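You operate a simulated robot arm through the tools that you are given. There is no shell and no other tool. Be economical: measure what you need, move in short steps, check, and stop when the job is done.

Carry out the task below with a simulated robot arm. There is one attempt and no reset: what you move stays moved.

TASK
Stand the felt-soled block beside the strainer. It goes on the side that lies toward x +0.7, y -0.7 (a direction in the base frame), with about 3 cm between them.

It is judged by the outcome, as a careful person would: the job done as asked, and still so three seconds after it is handed in. It fails if anything else is knocked over, pushed out of place, dropped, spilled or broken.

THE ROBOT
A 7-joint arm with a two-finger parallel gripper, fixed in place. Base frame: the origin is at the foot of the arm, x ahead of it, y to its left, z up; the work surface is at about z = -3. Lengths are in mm, angles in degrees, forces in N, time in s.
With the tool pointing down near the work surface it reaches from about 240 to 620 mm from the base axis. Its first joint turns from -66.0 to 66.0 degrees. Payload 2.6 kg.
Tool frame: the origin (TCP) lies between the finger pads and is the grasp point; the fingertips stand 30 mm ahead of it; z points along the fingers, y is the line along which they close. The gripper opens to 94 mm. The fingers are 28 mm wide and 10 mm thick; the gripper's body (50 by 96 mm) begins 55 mm behind the TCP.
Orientation is told as [roll, pitch, yaw] about the base's x, y, z axes, in that order, counted from this pose: with the fingers straight down and closing along the base's y, the tool's x points along the base's -x, its y along +y and its z along -z.

THE INTERFACE
- The arm moves only by the tool play_rows. Its argument "steps" is text: rows parted by semicolons, each of 7 numbers parted by spaces: the shift along the base's x, y, z in units of 40 mm (1.0 is 40 mm), then the turn, a rotation vector about the base's x, y, z in units of 8 degrees (1.0 is 8 degrees), then the opening, from 0 (shut) to 1 (fully open). In form: x y z ax ay az claw; .... A call has 1 to 20 rows; each row shifts and turns the commanded pose from where the row before left it. A call with a number of a shift or a turn outside -1 to 1 is refused whole. A row lasts 0.2 s, in which the tool goes at most 50 mm and 8.6 degrees; a call with a longer step from one row to the next is refused whole, and so is a gripper value outside its range. A pose out of reach is approached as far as the arm can. The call stops where the force on the tool passes 40 N (or 10 N more than at its start, if that is more) or the arm is blocked; 0.2 s more then pass. The fingers move at their own pace (about 72 mm/s each) and stop on an object; they squeeze with about 22 N. The grip force told is the motor's: it shows also when the fingers shut on nothing. Time passes only in rows, and 0.2 s behind the last, so rows that do not move let the fingers close. It gives the time, the measured TCP pose, the force on the tool (base axes), the opening and the grip force at its end, in the units of the frame above (readings bear some noise).
- Cameras (640 x 400 px; columns grow to the right, rows downward): "scene" is fixed at [32.2, 428.9, 564.7]; the picture's right is [-0.81, -0.59, 0.00], its down [-0.34, 0.46, -0.82] and it looks along [0.48, -0.66, -0.57] (base axes); focal length 328 px, centre (320, 200). "wrist" rides on the gripper at [-37, 0, -58] in the tool frame; the picture's right is [0.00, -1.00, 0.00], its down [0.97, 0.00, -0.24] and it looks along [0.24, 0.00, 0.97] (tool axes); focal length 218 px, centre (320, 200).
- capture(camera): a new picture of that camera. No time passes.
- pixel_to_xyz(camera, pixels): for up to 12 pixels [column, row] of the newest picture of that camera ("zoom" is the newest enlarged one), the place [x, y, z] in the base frame of the surface seen there, good to about 3 mm. No time passes.
- inspect(camera, box): a new picture of the part [left, top, right, bottom] of that camera's present view, enlarged. No time passes.
- job_done(): hands the job in; it is judged then, once.

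Work in short steps. Measure before you move; look again where a grasp or a placing could have gone wrong, and mend it. You have 60 turns and 26 pictures in all, the two below and enlarged ones among them. Open the gripper and draw the arm clear of the work before you hand the job in, unless the task says otherwise; then end with one line.

The tools are called after "Call:" as name(argument=value, ...) on one line, values as JSON. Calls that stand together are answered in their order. play_rows: Moves the arm, as the interface text tells. Its arguments: {"type":"object","properties":{"steps":{"type":"string"}},"required":["steps"]} The other tools are called the same way: capture (camera) takes a picture; pixel_to_xyz (camera, pixels) gives the place of the surface under pixels of a picture; inspect (camera, box) takes an enlarged picture of a part of a camera's view; job_done () hands the job in.

At the start:

```text
time: 0.0
position: [309.9, -242.7, 222.9]
ee_rot: [-0.1, -0.1, 0.0]
ft_force: [-0.2, 0.0, -0.7]
finger_gap: 94.0
gripper_force: 0.1
```

scene: 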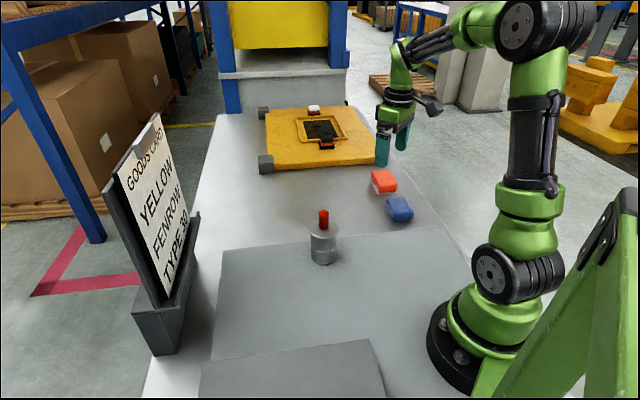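
wrist: 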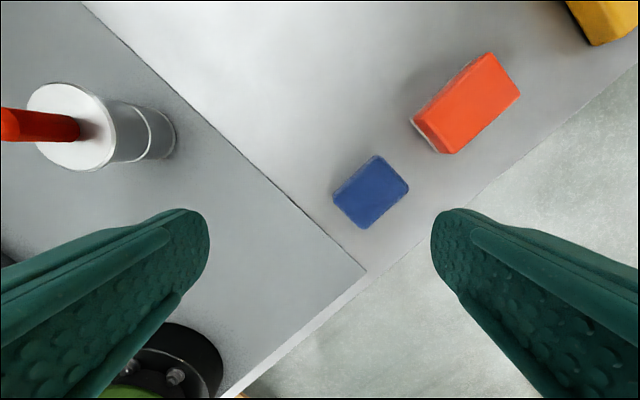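

The scene shows an orange block (383,181), a blue block (399,208) and a cylinder with a red handle (322,240). I'll enlarge these to tell which block is felt-soled and which object is the strainer.

Call:
inspect(camera="scene", box=[280, 150, 440, 270])

Call:
inspect(camera="scene", box=[250, 90, 390, 180])

Call:
inspect(camera="wrist", box=[320, 30, 540, 240])

```text
3.33 times, centred on (360, 210) of scene
```

zoom: 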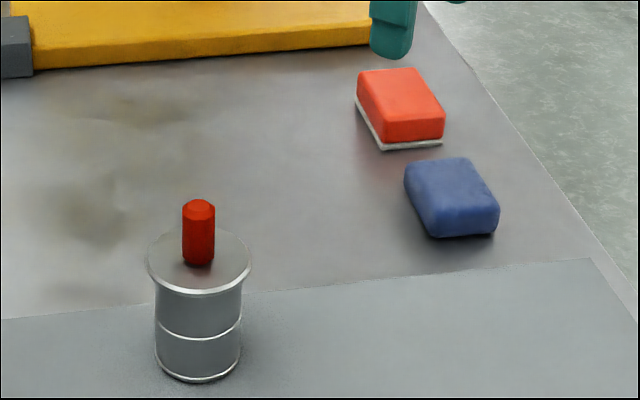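

```text
4.44 times, centred on (320, 135) of scene
```

zoom: 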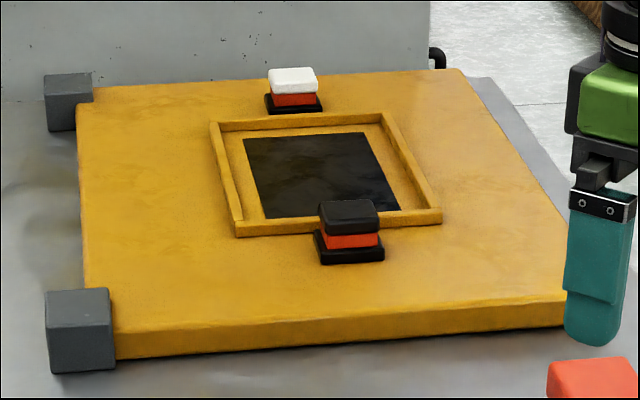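

```text
1.90 times, centred on (430, 135) of wrist
```

zoom: 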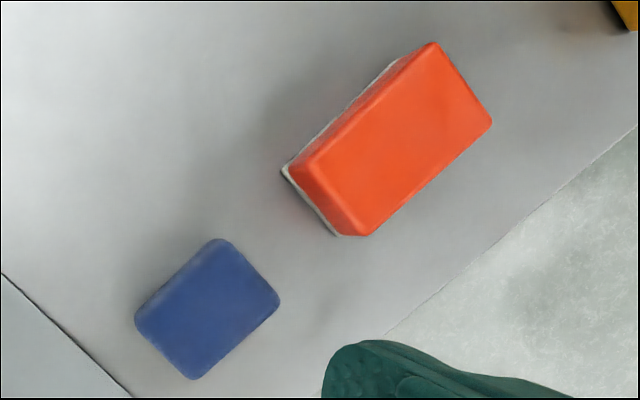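

The orange block has a pale felt-like sole, and the blue one has none. The cylinder is my candidate for the strainer. I'll look at it more closely from the wrist and measure all of them.

Call:
pixel_to_xyz(camera="wrist", pixels=[[487, 53], [519, 93], [453, 153], [415, 124], [465, 105], [411, 121], [376, 157], [408, 188], [362, 228], [334, 193], [620, 42]])

Call:
pixel_to_xyz(camera="scene", pixels=[[322, 263], [322, 230], [310, 228], [336, 228], [323, 213], [265, 115], [346, 107], [380, 157], [262, 168], [340, 200], [410, 315], [300, 370]])

Call:
inspect(camera="scene", box=[285, 195, 365, 275])

Call:
inspect(camera="wrist", box=[0, 60, 220, 200])

```text
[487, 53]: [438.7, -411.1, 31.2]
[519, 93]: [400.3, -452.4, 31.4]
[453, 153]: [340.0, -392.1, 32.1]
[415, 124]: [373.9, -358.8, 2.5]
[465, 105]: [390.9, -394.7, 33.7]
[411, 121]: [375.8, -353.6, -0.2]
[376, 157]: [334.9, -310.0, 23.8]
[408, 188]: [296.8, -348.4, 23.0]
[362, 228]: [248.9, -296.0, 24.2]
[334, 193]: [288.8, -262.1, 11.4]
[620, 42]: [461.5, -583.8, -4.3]
```

```text
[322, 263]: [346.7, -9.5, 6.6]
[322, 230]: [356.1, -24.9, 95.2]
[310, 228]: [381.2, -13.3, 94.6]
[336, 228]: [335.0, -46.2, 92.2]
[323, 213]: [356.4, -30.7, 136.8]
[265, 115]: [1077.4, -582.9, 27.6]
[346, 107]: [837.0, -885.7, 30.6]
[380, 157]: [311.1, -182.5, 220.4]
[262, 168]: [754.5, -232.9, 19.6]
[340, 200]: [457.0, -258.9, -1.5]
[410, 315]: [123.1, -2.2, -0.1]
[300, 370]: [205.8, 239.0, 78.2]
```

```text
5.00 times, centred on (325, 235) of scene
```

zoom: 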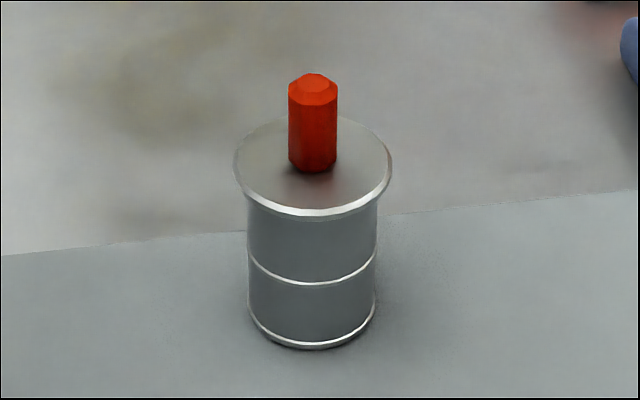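

```text
2.86 times, centred on (110, 130) of wrist
```

zoom: 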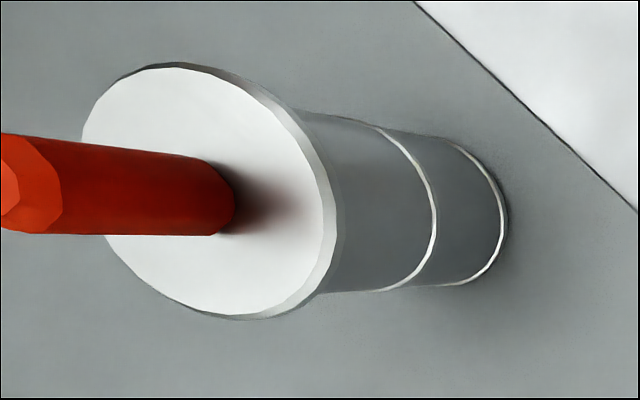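

The yellow board is out of reach, so it's ruled out. There is something with a top at z≈78 at the bottom of the scene (290,370), so I'll check that.

Call:
inspect(camera="scene", box=[140, 280, 400, 400])

Call:
pixel_to_xyz(camera="scene", pixels=[[372, 342], [204, 366], [210, 345], [220, 252], [438, 231], [160, 330], [388, 390], [362, 345], [250, 300], [194, 240]])

```text
2.46 times, centred on (270, 340) of scene
```

zoom: 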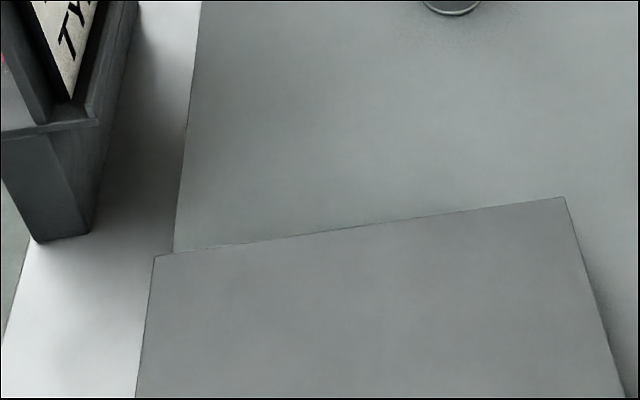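

```text
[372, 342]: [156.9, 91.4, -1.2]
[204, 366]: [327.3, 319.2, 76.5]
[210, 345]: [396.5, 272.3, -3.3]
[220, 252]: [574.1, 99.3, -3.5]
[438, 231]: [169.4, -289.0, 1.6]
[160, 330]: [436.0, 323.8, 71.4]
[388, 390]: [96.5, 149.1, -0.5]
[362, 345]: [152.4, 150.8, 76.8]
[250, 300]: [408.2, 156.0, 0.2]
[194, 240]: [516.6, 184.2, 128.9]
```

There's a raised platform (z≈78) that extends out of the scene view. I'll raise the arm and swing it left to see whether anything else stands there.

Call:
play_rows(steps="0 0 1 0 0 0 1; 0 0 1 0 0 0 1; 0 1 1 0 0 0 1; 0 1 0 0 0 0 1; 0 1 0 0 0 0 1; 0 1 0 0 0 0 1; 0 1 0 0 0 0 1; 0 1 0 0 0 0 1; 0 1 0 0 0 0 1; 0 1 0 0 0 0 1; 0 0 0 0 0 0 1")

Call:
capture(camera="wrist")

```text
refused: row 3 steps farther than a row can; nothing moved
```

```text
17 pictures are left
```

wrist: 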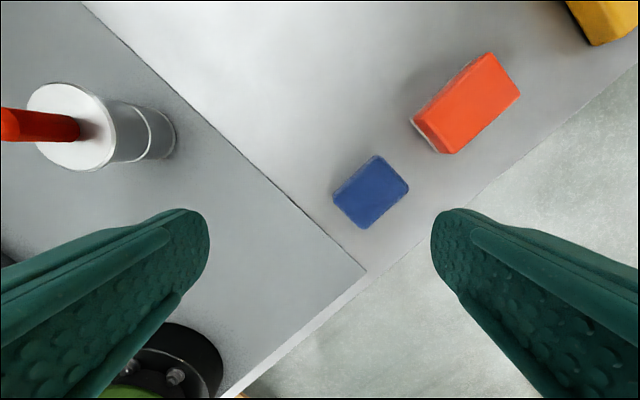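

The call was refused because the combined step was too long. I'll repeat it with separate axis steps.

Call:
play_rows(steps="0 0 1 0 0 0 1; 0 0 1 0 0 0 1; 0 0 1 0 0 0 1; 0 1 0 0 0 0 1; 0 1 0 0 0 0 1; 0 1 0 0 0 0 1; 0 1 0 0 0 0 1; 0 1 0 0 0 0 1; 0 1 0 0 0 0 1; 0 1 0 0 0 0 1; 0 1 0 0 0 0 1; 0 0 0 0 0 0 1")

```text
time: 2.6
position: [311.4, 74.1, 341.8]
ee_rot: [0.0, 0.1, 0.0]
ft_force: [-1.1, -0.1, 0.1]
finger_gap: 94.0
gripper_force: 0.0
```

Now I'll look from here.

Call:
capture(camera="wrist")

```text
16 pictures are left
```

wrist: 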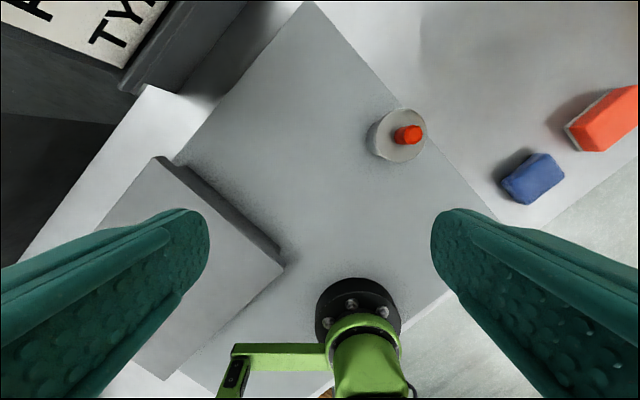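

The platform is empty, so the flanged cylinder is the strainer. I'll measure its flange and base in this view.

Call:
pixel_to_xyz(camera="wrist", pixels=[[427, 135], [376, 143], [402, 161], [405, 109], [424, 150], [385, 118], [425, 120], [383, 155], [407, 134], [366, 137], [374, 158]])

Call:
inspect(camera="wrist", box=[350, 90, 450, 180])

```text
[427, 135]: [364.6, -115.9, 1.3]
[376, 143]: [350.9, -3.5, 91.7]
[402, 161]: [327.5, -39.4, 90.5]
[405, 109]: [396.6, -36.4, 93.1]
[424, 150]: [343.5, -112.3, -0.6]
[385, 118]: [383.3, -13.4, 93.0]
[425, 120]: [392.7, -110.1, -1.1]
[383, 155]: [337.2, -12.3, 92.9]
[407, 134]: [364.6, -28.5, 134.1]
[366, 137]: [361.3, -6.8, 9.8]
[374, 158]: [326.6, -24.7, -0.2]
```

```text
4.44 times, centred on (400, 135) of wrist
```

zoom: 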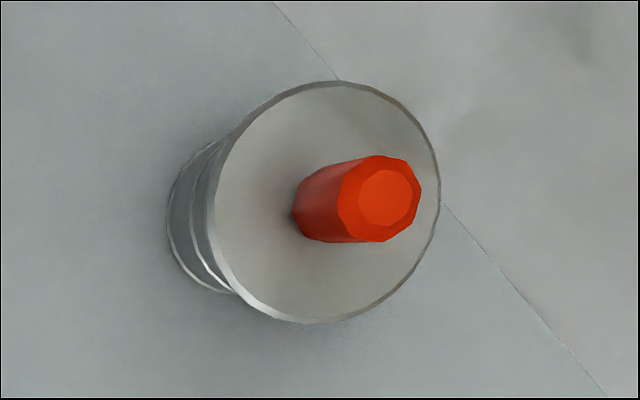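

The strainer is centred at about (362,-36), with a flange radius of about 34 and a body radius of about 29. The orange block is centred at about (390,-402), with its long side (~85) along (-0.7,0.7). I'll move above it with yaw -45, so the fingers close across the 57 mm width.

Call:
play_rows(steps="0.16 -0.99 0 0 0 -0.47 1; 0.16 -0.99 0 0 0 -0.47 1; 0.16 -0.99 0 0 0 -0.47 1; 0.16 -0.99 0 0 0 -0.47 1; 0.16 -0.99 0 0 0 -0.47 1; 0.16 -0.99 0 0 0 -0.47 1; 0.16 -0.99 -0.5 0 0 -0.47 1; 0.16 -0.99 -0.5 0 0 -0.47 1; 0.16 -0.99 -0.5 0 0 -0.47 1; 0.16 -0.99 -0.5 0 0 -0.47 1; 0.16 -0.99 -0.5 0 0 -0.47 1; 0.16 -0.99 -0.5 0 0 -0.47 1; 0 0 -1 0 0 0 1; 0 0 0 0 0 0 1; 0 0 0 0 0 0 1")

Call:
capture(camera="wrist")

```text
time: 5.8
position: [386.0, -400.1, 180.8]
ee_rot: [-0.1, 0.0, -45.1]
ft_force: [0.8, 0.9, 0.3]
finger_gap: 93.9
gripper_force: 0.1
```

```text
14 pictures are left
```

wrist: 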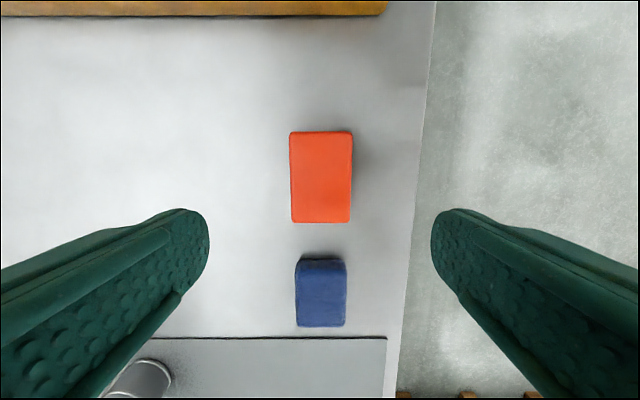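

The block is centred in the view at (321,177) and squared with the gripper. I'll measure its edges.

Call:
pixel_to_xyz(camera="wrist", pixels=[[293, 136], [349, 136], [348, 218], [294, 218], [321, 177], [321, 134], [321, 219], [293, 177], [349, 177], [320, 261], [321, 290]])

```text
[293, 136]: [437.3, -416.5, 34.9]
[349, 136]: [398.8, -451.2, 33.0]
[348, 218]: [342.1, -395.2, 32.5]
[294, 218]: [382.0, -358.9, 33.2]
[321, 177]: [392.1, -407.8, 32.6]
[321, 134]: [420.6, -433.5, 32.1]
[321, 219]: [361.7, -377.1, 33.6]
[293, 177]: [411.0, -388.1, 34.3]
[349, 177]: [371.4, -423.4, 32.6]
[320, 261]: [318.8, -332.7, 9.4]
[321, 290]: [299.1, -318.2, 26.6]
```

Block centre is (390.7,-405.5) with its top at z=33. I'll correct by (+4.7,-5.4) and descend to z≈37.

Call:
play_rows(steps="0.117 -0.135 -0.6 0 0 0 1; 0 0 -0.6 0 0 0 1; 0 0 -0.6 0 0 0 1; 0 0 -0.6 0 0 0 1; 0 0 -0.6 0 0 0 1; 0 0 -0.4 0 0 0 1; 0 0 -0.2 0 0 0 1; 0 0 0 0 0 0 1; 0 0 0 0 0 0 1")

Call:
capture(camera="wrist")

```text
time: 7.8
position: [390.7, -403.8, 37.9]
ee_rot: [0.0, 0.0, -45.0]
ft_force: [0.2, 0.7, 0.8]
finger_gap: 94.4
gripper_force: 0.0
```

```text
13 pictures are left
```

wrist: 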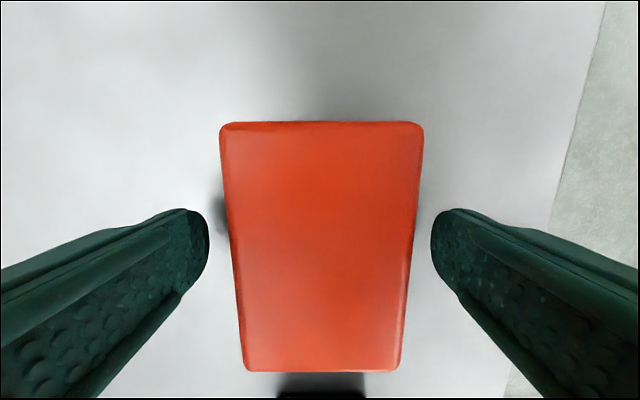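

The block sits between the fingers, so I'll close and lift a little.

Call:
play_rows(steps="0 0 0 0 0 0 0.3; 0 0 0 0 0 0 0.3; 0 0 0 0 0 0 0.3; 0 0 0 0 0 0 0.3; 0 0 0 0 0 0 0.3; 0 0 0.3 0 0 0 0.3; 0 0 0.5 0 0 0 0.3; 0 0 0.7 0 0 0 0.3; 0 0 0 0 0 0 0.3")

Call:
capture(camera="wrist")

```text
time: 9.8
position: [389.9, -405.0, 97.8]
ee_rot: [0.0, 0.1, -45.0]
ft_force: [0.1, 0.0, -1.5]
finger_gap: 59.7
gripper_force: 22.5
```

```text
12 pictures are left
```

wrist: 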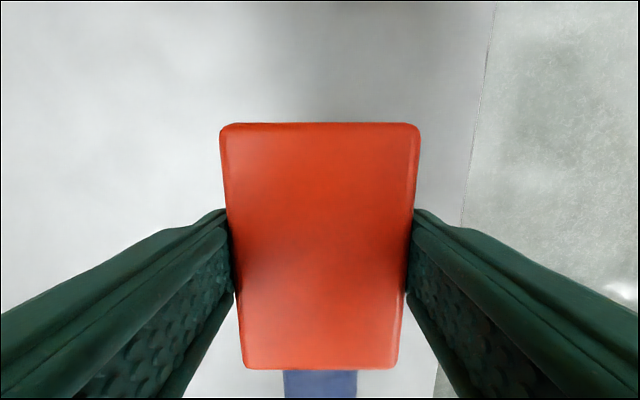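

It is held: gap 59.7, 22.5 N. I'll measure how the block's ends sit relative to the TCP.

Call:
pixel_to_xyz(camera="wrist", pixels=[[320, 126], [320, 367], [260, 126], [380, 126], [270, 365], [370, 365], [320, 250]])

```text
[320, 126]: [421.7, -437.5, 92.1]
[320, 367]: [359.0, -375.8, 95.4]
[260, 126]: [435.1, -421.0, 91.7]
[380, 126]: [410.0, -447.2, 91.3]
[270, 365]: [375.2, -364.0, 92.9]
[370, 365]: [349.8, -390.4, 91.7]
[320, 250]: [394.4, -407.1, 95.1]
```

Near end is 43–44 mm from the TCP, so the TCP target is about (437,-111). I'll carry it over at z≈135 and stop there to check.

Call:
play_rows(steps="0 0 0.5 0 0 0 0.3; 0 0 0.5 0 0 0 0.3; 0.3 0.4 0 0 0 0 0.3; 0.3 0.7 0 0 0 0 0.3; 0.3 0.8 0 0 0 0 0.3; 0.285 0.8 0 0 0 0 0.3; 0 0.9 0 0 0 0 0.3; 0 0.9 0 0 0 0 0.3; 0 0.9 0 0 0 0 0.3; 0 0.8 0 0 0 0 0.3; 0 0.6 0 0 0 0 0.3; 0 0.4 0 0 0 0 0.3; 0 0.14 0 0 0 0 0.3; 0 0 0 0 0 0 0.3; 0 0 0 0 0 0 0.3")

Call:
capture(camera="scene")

Call:
capture(camera="wrist")

```text
time: 13.0
position: [438.3, -109.6, 137.1]
ee_rot: [-0.1, 0.0, -45.0]
ft_force: [-0.6, -0.4, -2.0]
finger_gap: 59.5
gripper_force: 21.7
```

```text
11 pictures are left
```

scene: 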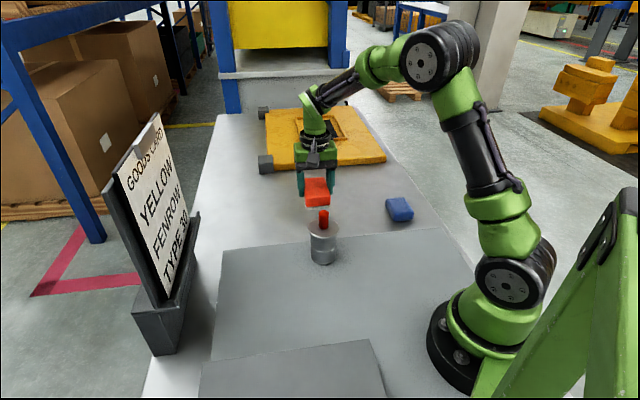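

```text
10 pictures are left
```

wrist: 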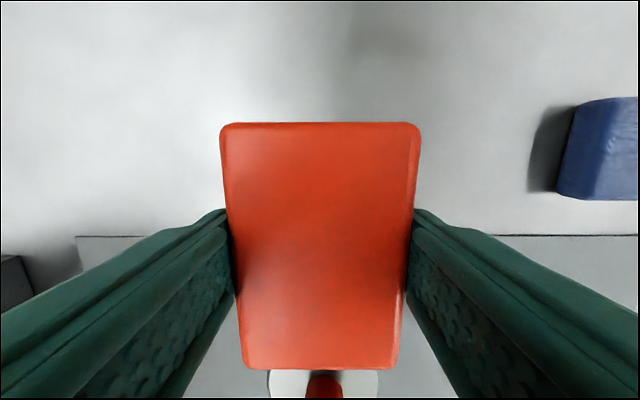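

The strainer (column 323) lines up with the block (320) in the wrist view. I'll lower to the same TCP height as at the grasp (z≈38).

Call:
play_rows(steps="0 0 -0.5 0 0 0 0.3; 0 0 -0.5 0 0 0 0.3; 0 0 -0.5 0 0 0 0.3; 0 0 -0.4 0 0 0 0.3; 0 0 -0.3 0 0 0 0.3; 0 0 -0.15 0 0 0 0.3; 0 0 0 0 0 0 0.3; 0 0 0 0 0 0 0.3")

Call:
inspect(camera="scene", box=[270, 150, 390, 270])

```text
time: 14.8
position: [437.3, -109.0, 45.4]
ee_rot: [0.1, 0.1, -45.1]
ft_force: [0.4, -0.7, -1.6]
finger_gap: 59.4
gripper_force: 22.3
```

```text
3.33 times, centred on (330, 210) of scene
```

zoom: 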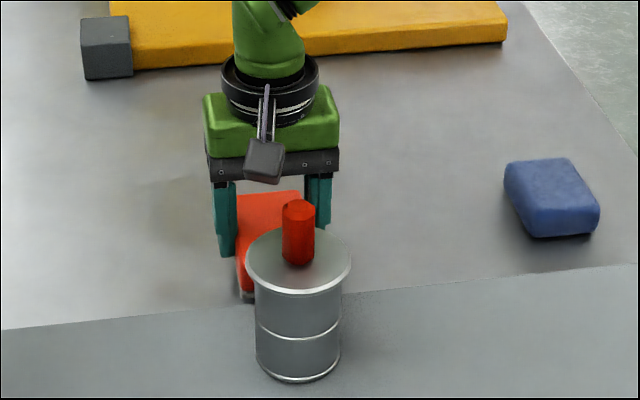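

About 7 mm remain before touchdown. A grey part of the wrist hangs on the strainer side, so I'll check its clearance before going on.

Call:
pixel_to_xyz(camera="zoom", pixels=[[263, 165], [265, 180], [298, 210], [245, 280], [242, 298]])

```text
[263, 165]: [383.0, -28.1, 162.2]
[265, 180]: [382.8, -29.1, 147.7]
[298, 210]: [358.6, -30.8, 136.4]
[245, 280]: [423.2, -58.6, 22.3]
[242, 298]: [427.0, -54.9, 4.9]
```

The part is at about (383,-28) with its underside near z≈147. The post is at about (360,-31) with its top at 137, so this is close. I'll look closer.

Call:
inspect(camera="scene", box=[295, 170, 345, 220])

Call:
pixel_to_xyz(camera="zoom", pixels=[[190, 195], [260, 195], [190, 230], [245, 245], [270, 220], [225, 170], [320, 275], [350, 265], [300, 290], [375, 300], [335, 340], [225, 100]])

```text
8.00 times, centred on (320, 195) of scene
```

zoom: 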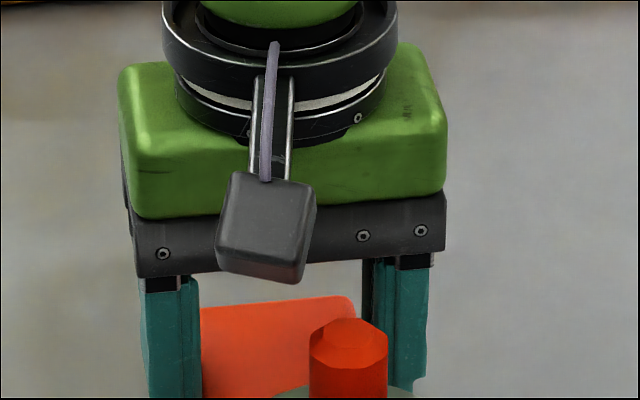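

```text
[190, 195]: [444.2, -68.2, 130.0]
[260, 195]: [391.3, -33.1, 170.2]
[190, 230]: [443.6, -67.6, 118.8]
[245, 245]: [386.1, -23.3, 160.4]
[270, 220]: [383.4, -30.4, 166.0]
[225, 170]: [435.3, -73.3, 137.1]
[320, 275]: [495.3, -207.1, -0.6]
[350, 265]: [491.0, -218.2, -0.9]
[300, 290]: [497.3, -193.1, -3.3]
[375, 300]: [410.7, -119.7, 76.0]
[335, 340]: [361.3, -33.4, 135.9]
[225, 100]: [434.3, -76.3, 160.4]
```

The hanging part clears the post by only a few mm vertically and is close sideways. I'll turn the tool -6° about the block, which swings that part roughly 9 mm away from the post. I'll also shift 2 mm outward, then lower gently.

Call:
play_rows(steps="0.03 -0.05 0 0 0 -0.4 0.3; 0 0 0 0 0 -0.35 0.3; 0 0 0 0 0 0 0.3; 0 0 -0.06 0 0 0 0.3; 0 0 -0.06 0 0 0 0.3; 0 0 0 0 0 0 0.3; 0 0 0 0 0 0 0.3")

Call:
inspect(camera="scene", box=[280, 170, 360, 270])

```text
time: 16.4
position: [439.4, -111.0, 40.0]
ee_rot: [0.0, 0.0, -51.1]
ft_force: [0.2, 0.1, -1.2]
finger_gap: 59.4
gripper_force: 21.9
```

```text
4.00 times, centred on (320, 220) of scene
```

zoom: 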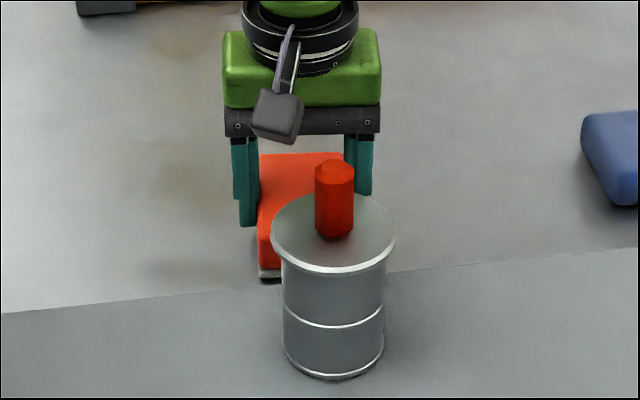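

The part is now clear of the post. I'll lower the last 2 mm or so and watch the force.

Call:
play_rows(steps="0 0 -0.03 0 0 0 0.3; 0 0 -0.02 0 0 0 0.3; 0 0 0 0 0 0 0.3; 0 0 0 0 0 0 0.3")

```text
time: 17.4
position: [440.6, -110.9, 38.4]
ee_rot: [0.0, -0.1, -51.1]
ft_force: [-0.3, -0.2, 1.7]
finger_gap: 59.6
gripper_force: 22.1
```

The vertical force changed from -1.2 to +1.7, so the block is on the table. I'll open, go straight up and look.

Call:
play_rows(steps="0 0 0 0 0 0 0.8; 0 0 0 0 0 0 0.8; 0 0 0 0 0 0 0.8; 0 0 0.3 0 0 0 0.8; 0 0 0.6 0 0 0 0.8; 0 0 0.8 0 0 0 0.8; 0 0 1 0 0 0 0.8; 0 0 1 0 0 0 0.8; 0 0 0.8 0 0 0 0.8; 0 0 0 0 0 0 0.8; 0 0 0 0 0 0 0.8")

Call:
capture(camera="wrist")

```text
time: 19.8
position: [439.2, -110.6, 218.5]
ee_rot: [0.1, 0.0, -51.1]
ft_force: [-0.6, 0.0, 0.5]
finger_gap: 75.3
gripper_force: 0.1
```

```text
6 pictures are left
```

wrist: 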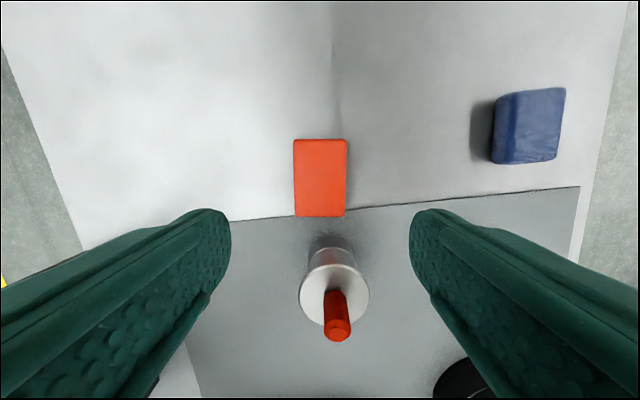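

The block stands free beside the strainer. I'll measure the gap.

Call:
pixel_to_xyz(camera="wrist", pixels=[[320, 212], [298, 212], [343, 212], [298, 143], [343, 143], [330, 237], [302, 296], [367, 296], [312, 262], [335, 252], [358, 265], [337, 333]])

```text
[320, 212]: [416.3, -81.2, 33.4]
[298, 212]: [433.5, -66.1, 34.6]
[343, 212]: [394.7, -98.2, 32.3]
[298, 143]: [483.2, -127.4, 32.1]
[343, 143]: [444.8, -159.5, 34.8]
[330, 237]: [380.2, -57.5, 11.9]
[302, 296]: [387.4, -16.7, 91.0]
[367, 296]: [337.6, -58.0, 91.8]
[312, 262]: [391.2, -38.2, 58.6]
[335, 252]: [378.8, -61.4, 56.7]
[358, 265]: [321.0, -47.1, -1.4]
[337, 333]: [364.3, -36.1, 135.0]
```

The block's near face is about 30 mm from the flange and 35 mm from the body. Its centre lies exactly along (+0.7,-0.7) from the strainer. I'll draw the arm clear and check once more.

Call:
play_rows(steps="0 0 0.8 0 0 0 0.8; 0 -0.8 0.3 0 0 0 0.8; 0 -1 0 0 0 0 0.8; 0 -1 0 0 0 0 0.8; 0 -1 0 0 0 0 0.8; -0.5 -0.6 0 0 0 0 0.8; -0.5 -0.5 0 0 0 0 0.8; 0 0 0 0 0 0 0.8; 0 0 0 0 0 0 0.8")

Call:
inspect(camera="scene", box=[240, 130, 440, 280])

```text
time: 21.8
position: [397.3, -306.0, 264.2]
ee_rot: [0.0, 0.1, -51.1]
ft_force: [0.6, 0.1, 0.3]
finger_gap: 75.2
gripper_force: 0.1
```

```text
2.67 times, centred on (340, 205) of scene
```

zoom: 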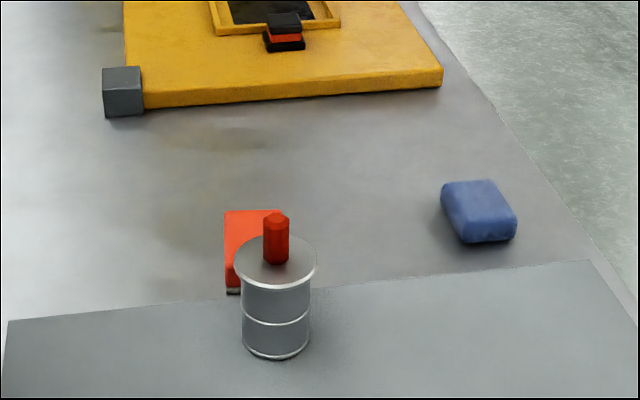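

The block stands on its sole, the strainer and blue block haven't moved, and the arm is clear. I'll hand it in.

Call:
job_done()

```text
The job is handed in.
```

The orange felt-soled block now stands beside the strainer on its (+0.7, -0.7) side, about 3 cm from the strainer's flange, and nothing else was moved.
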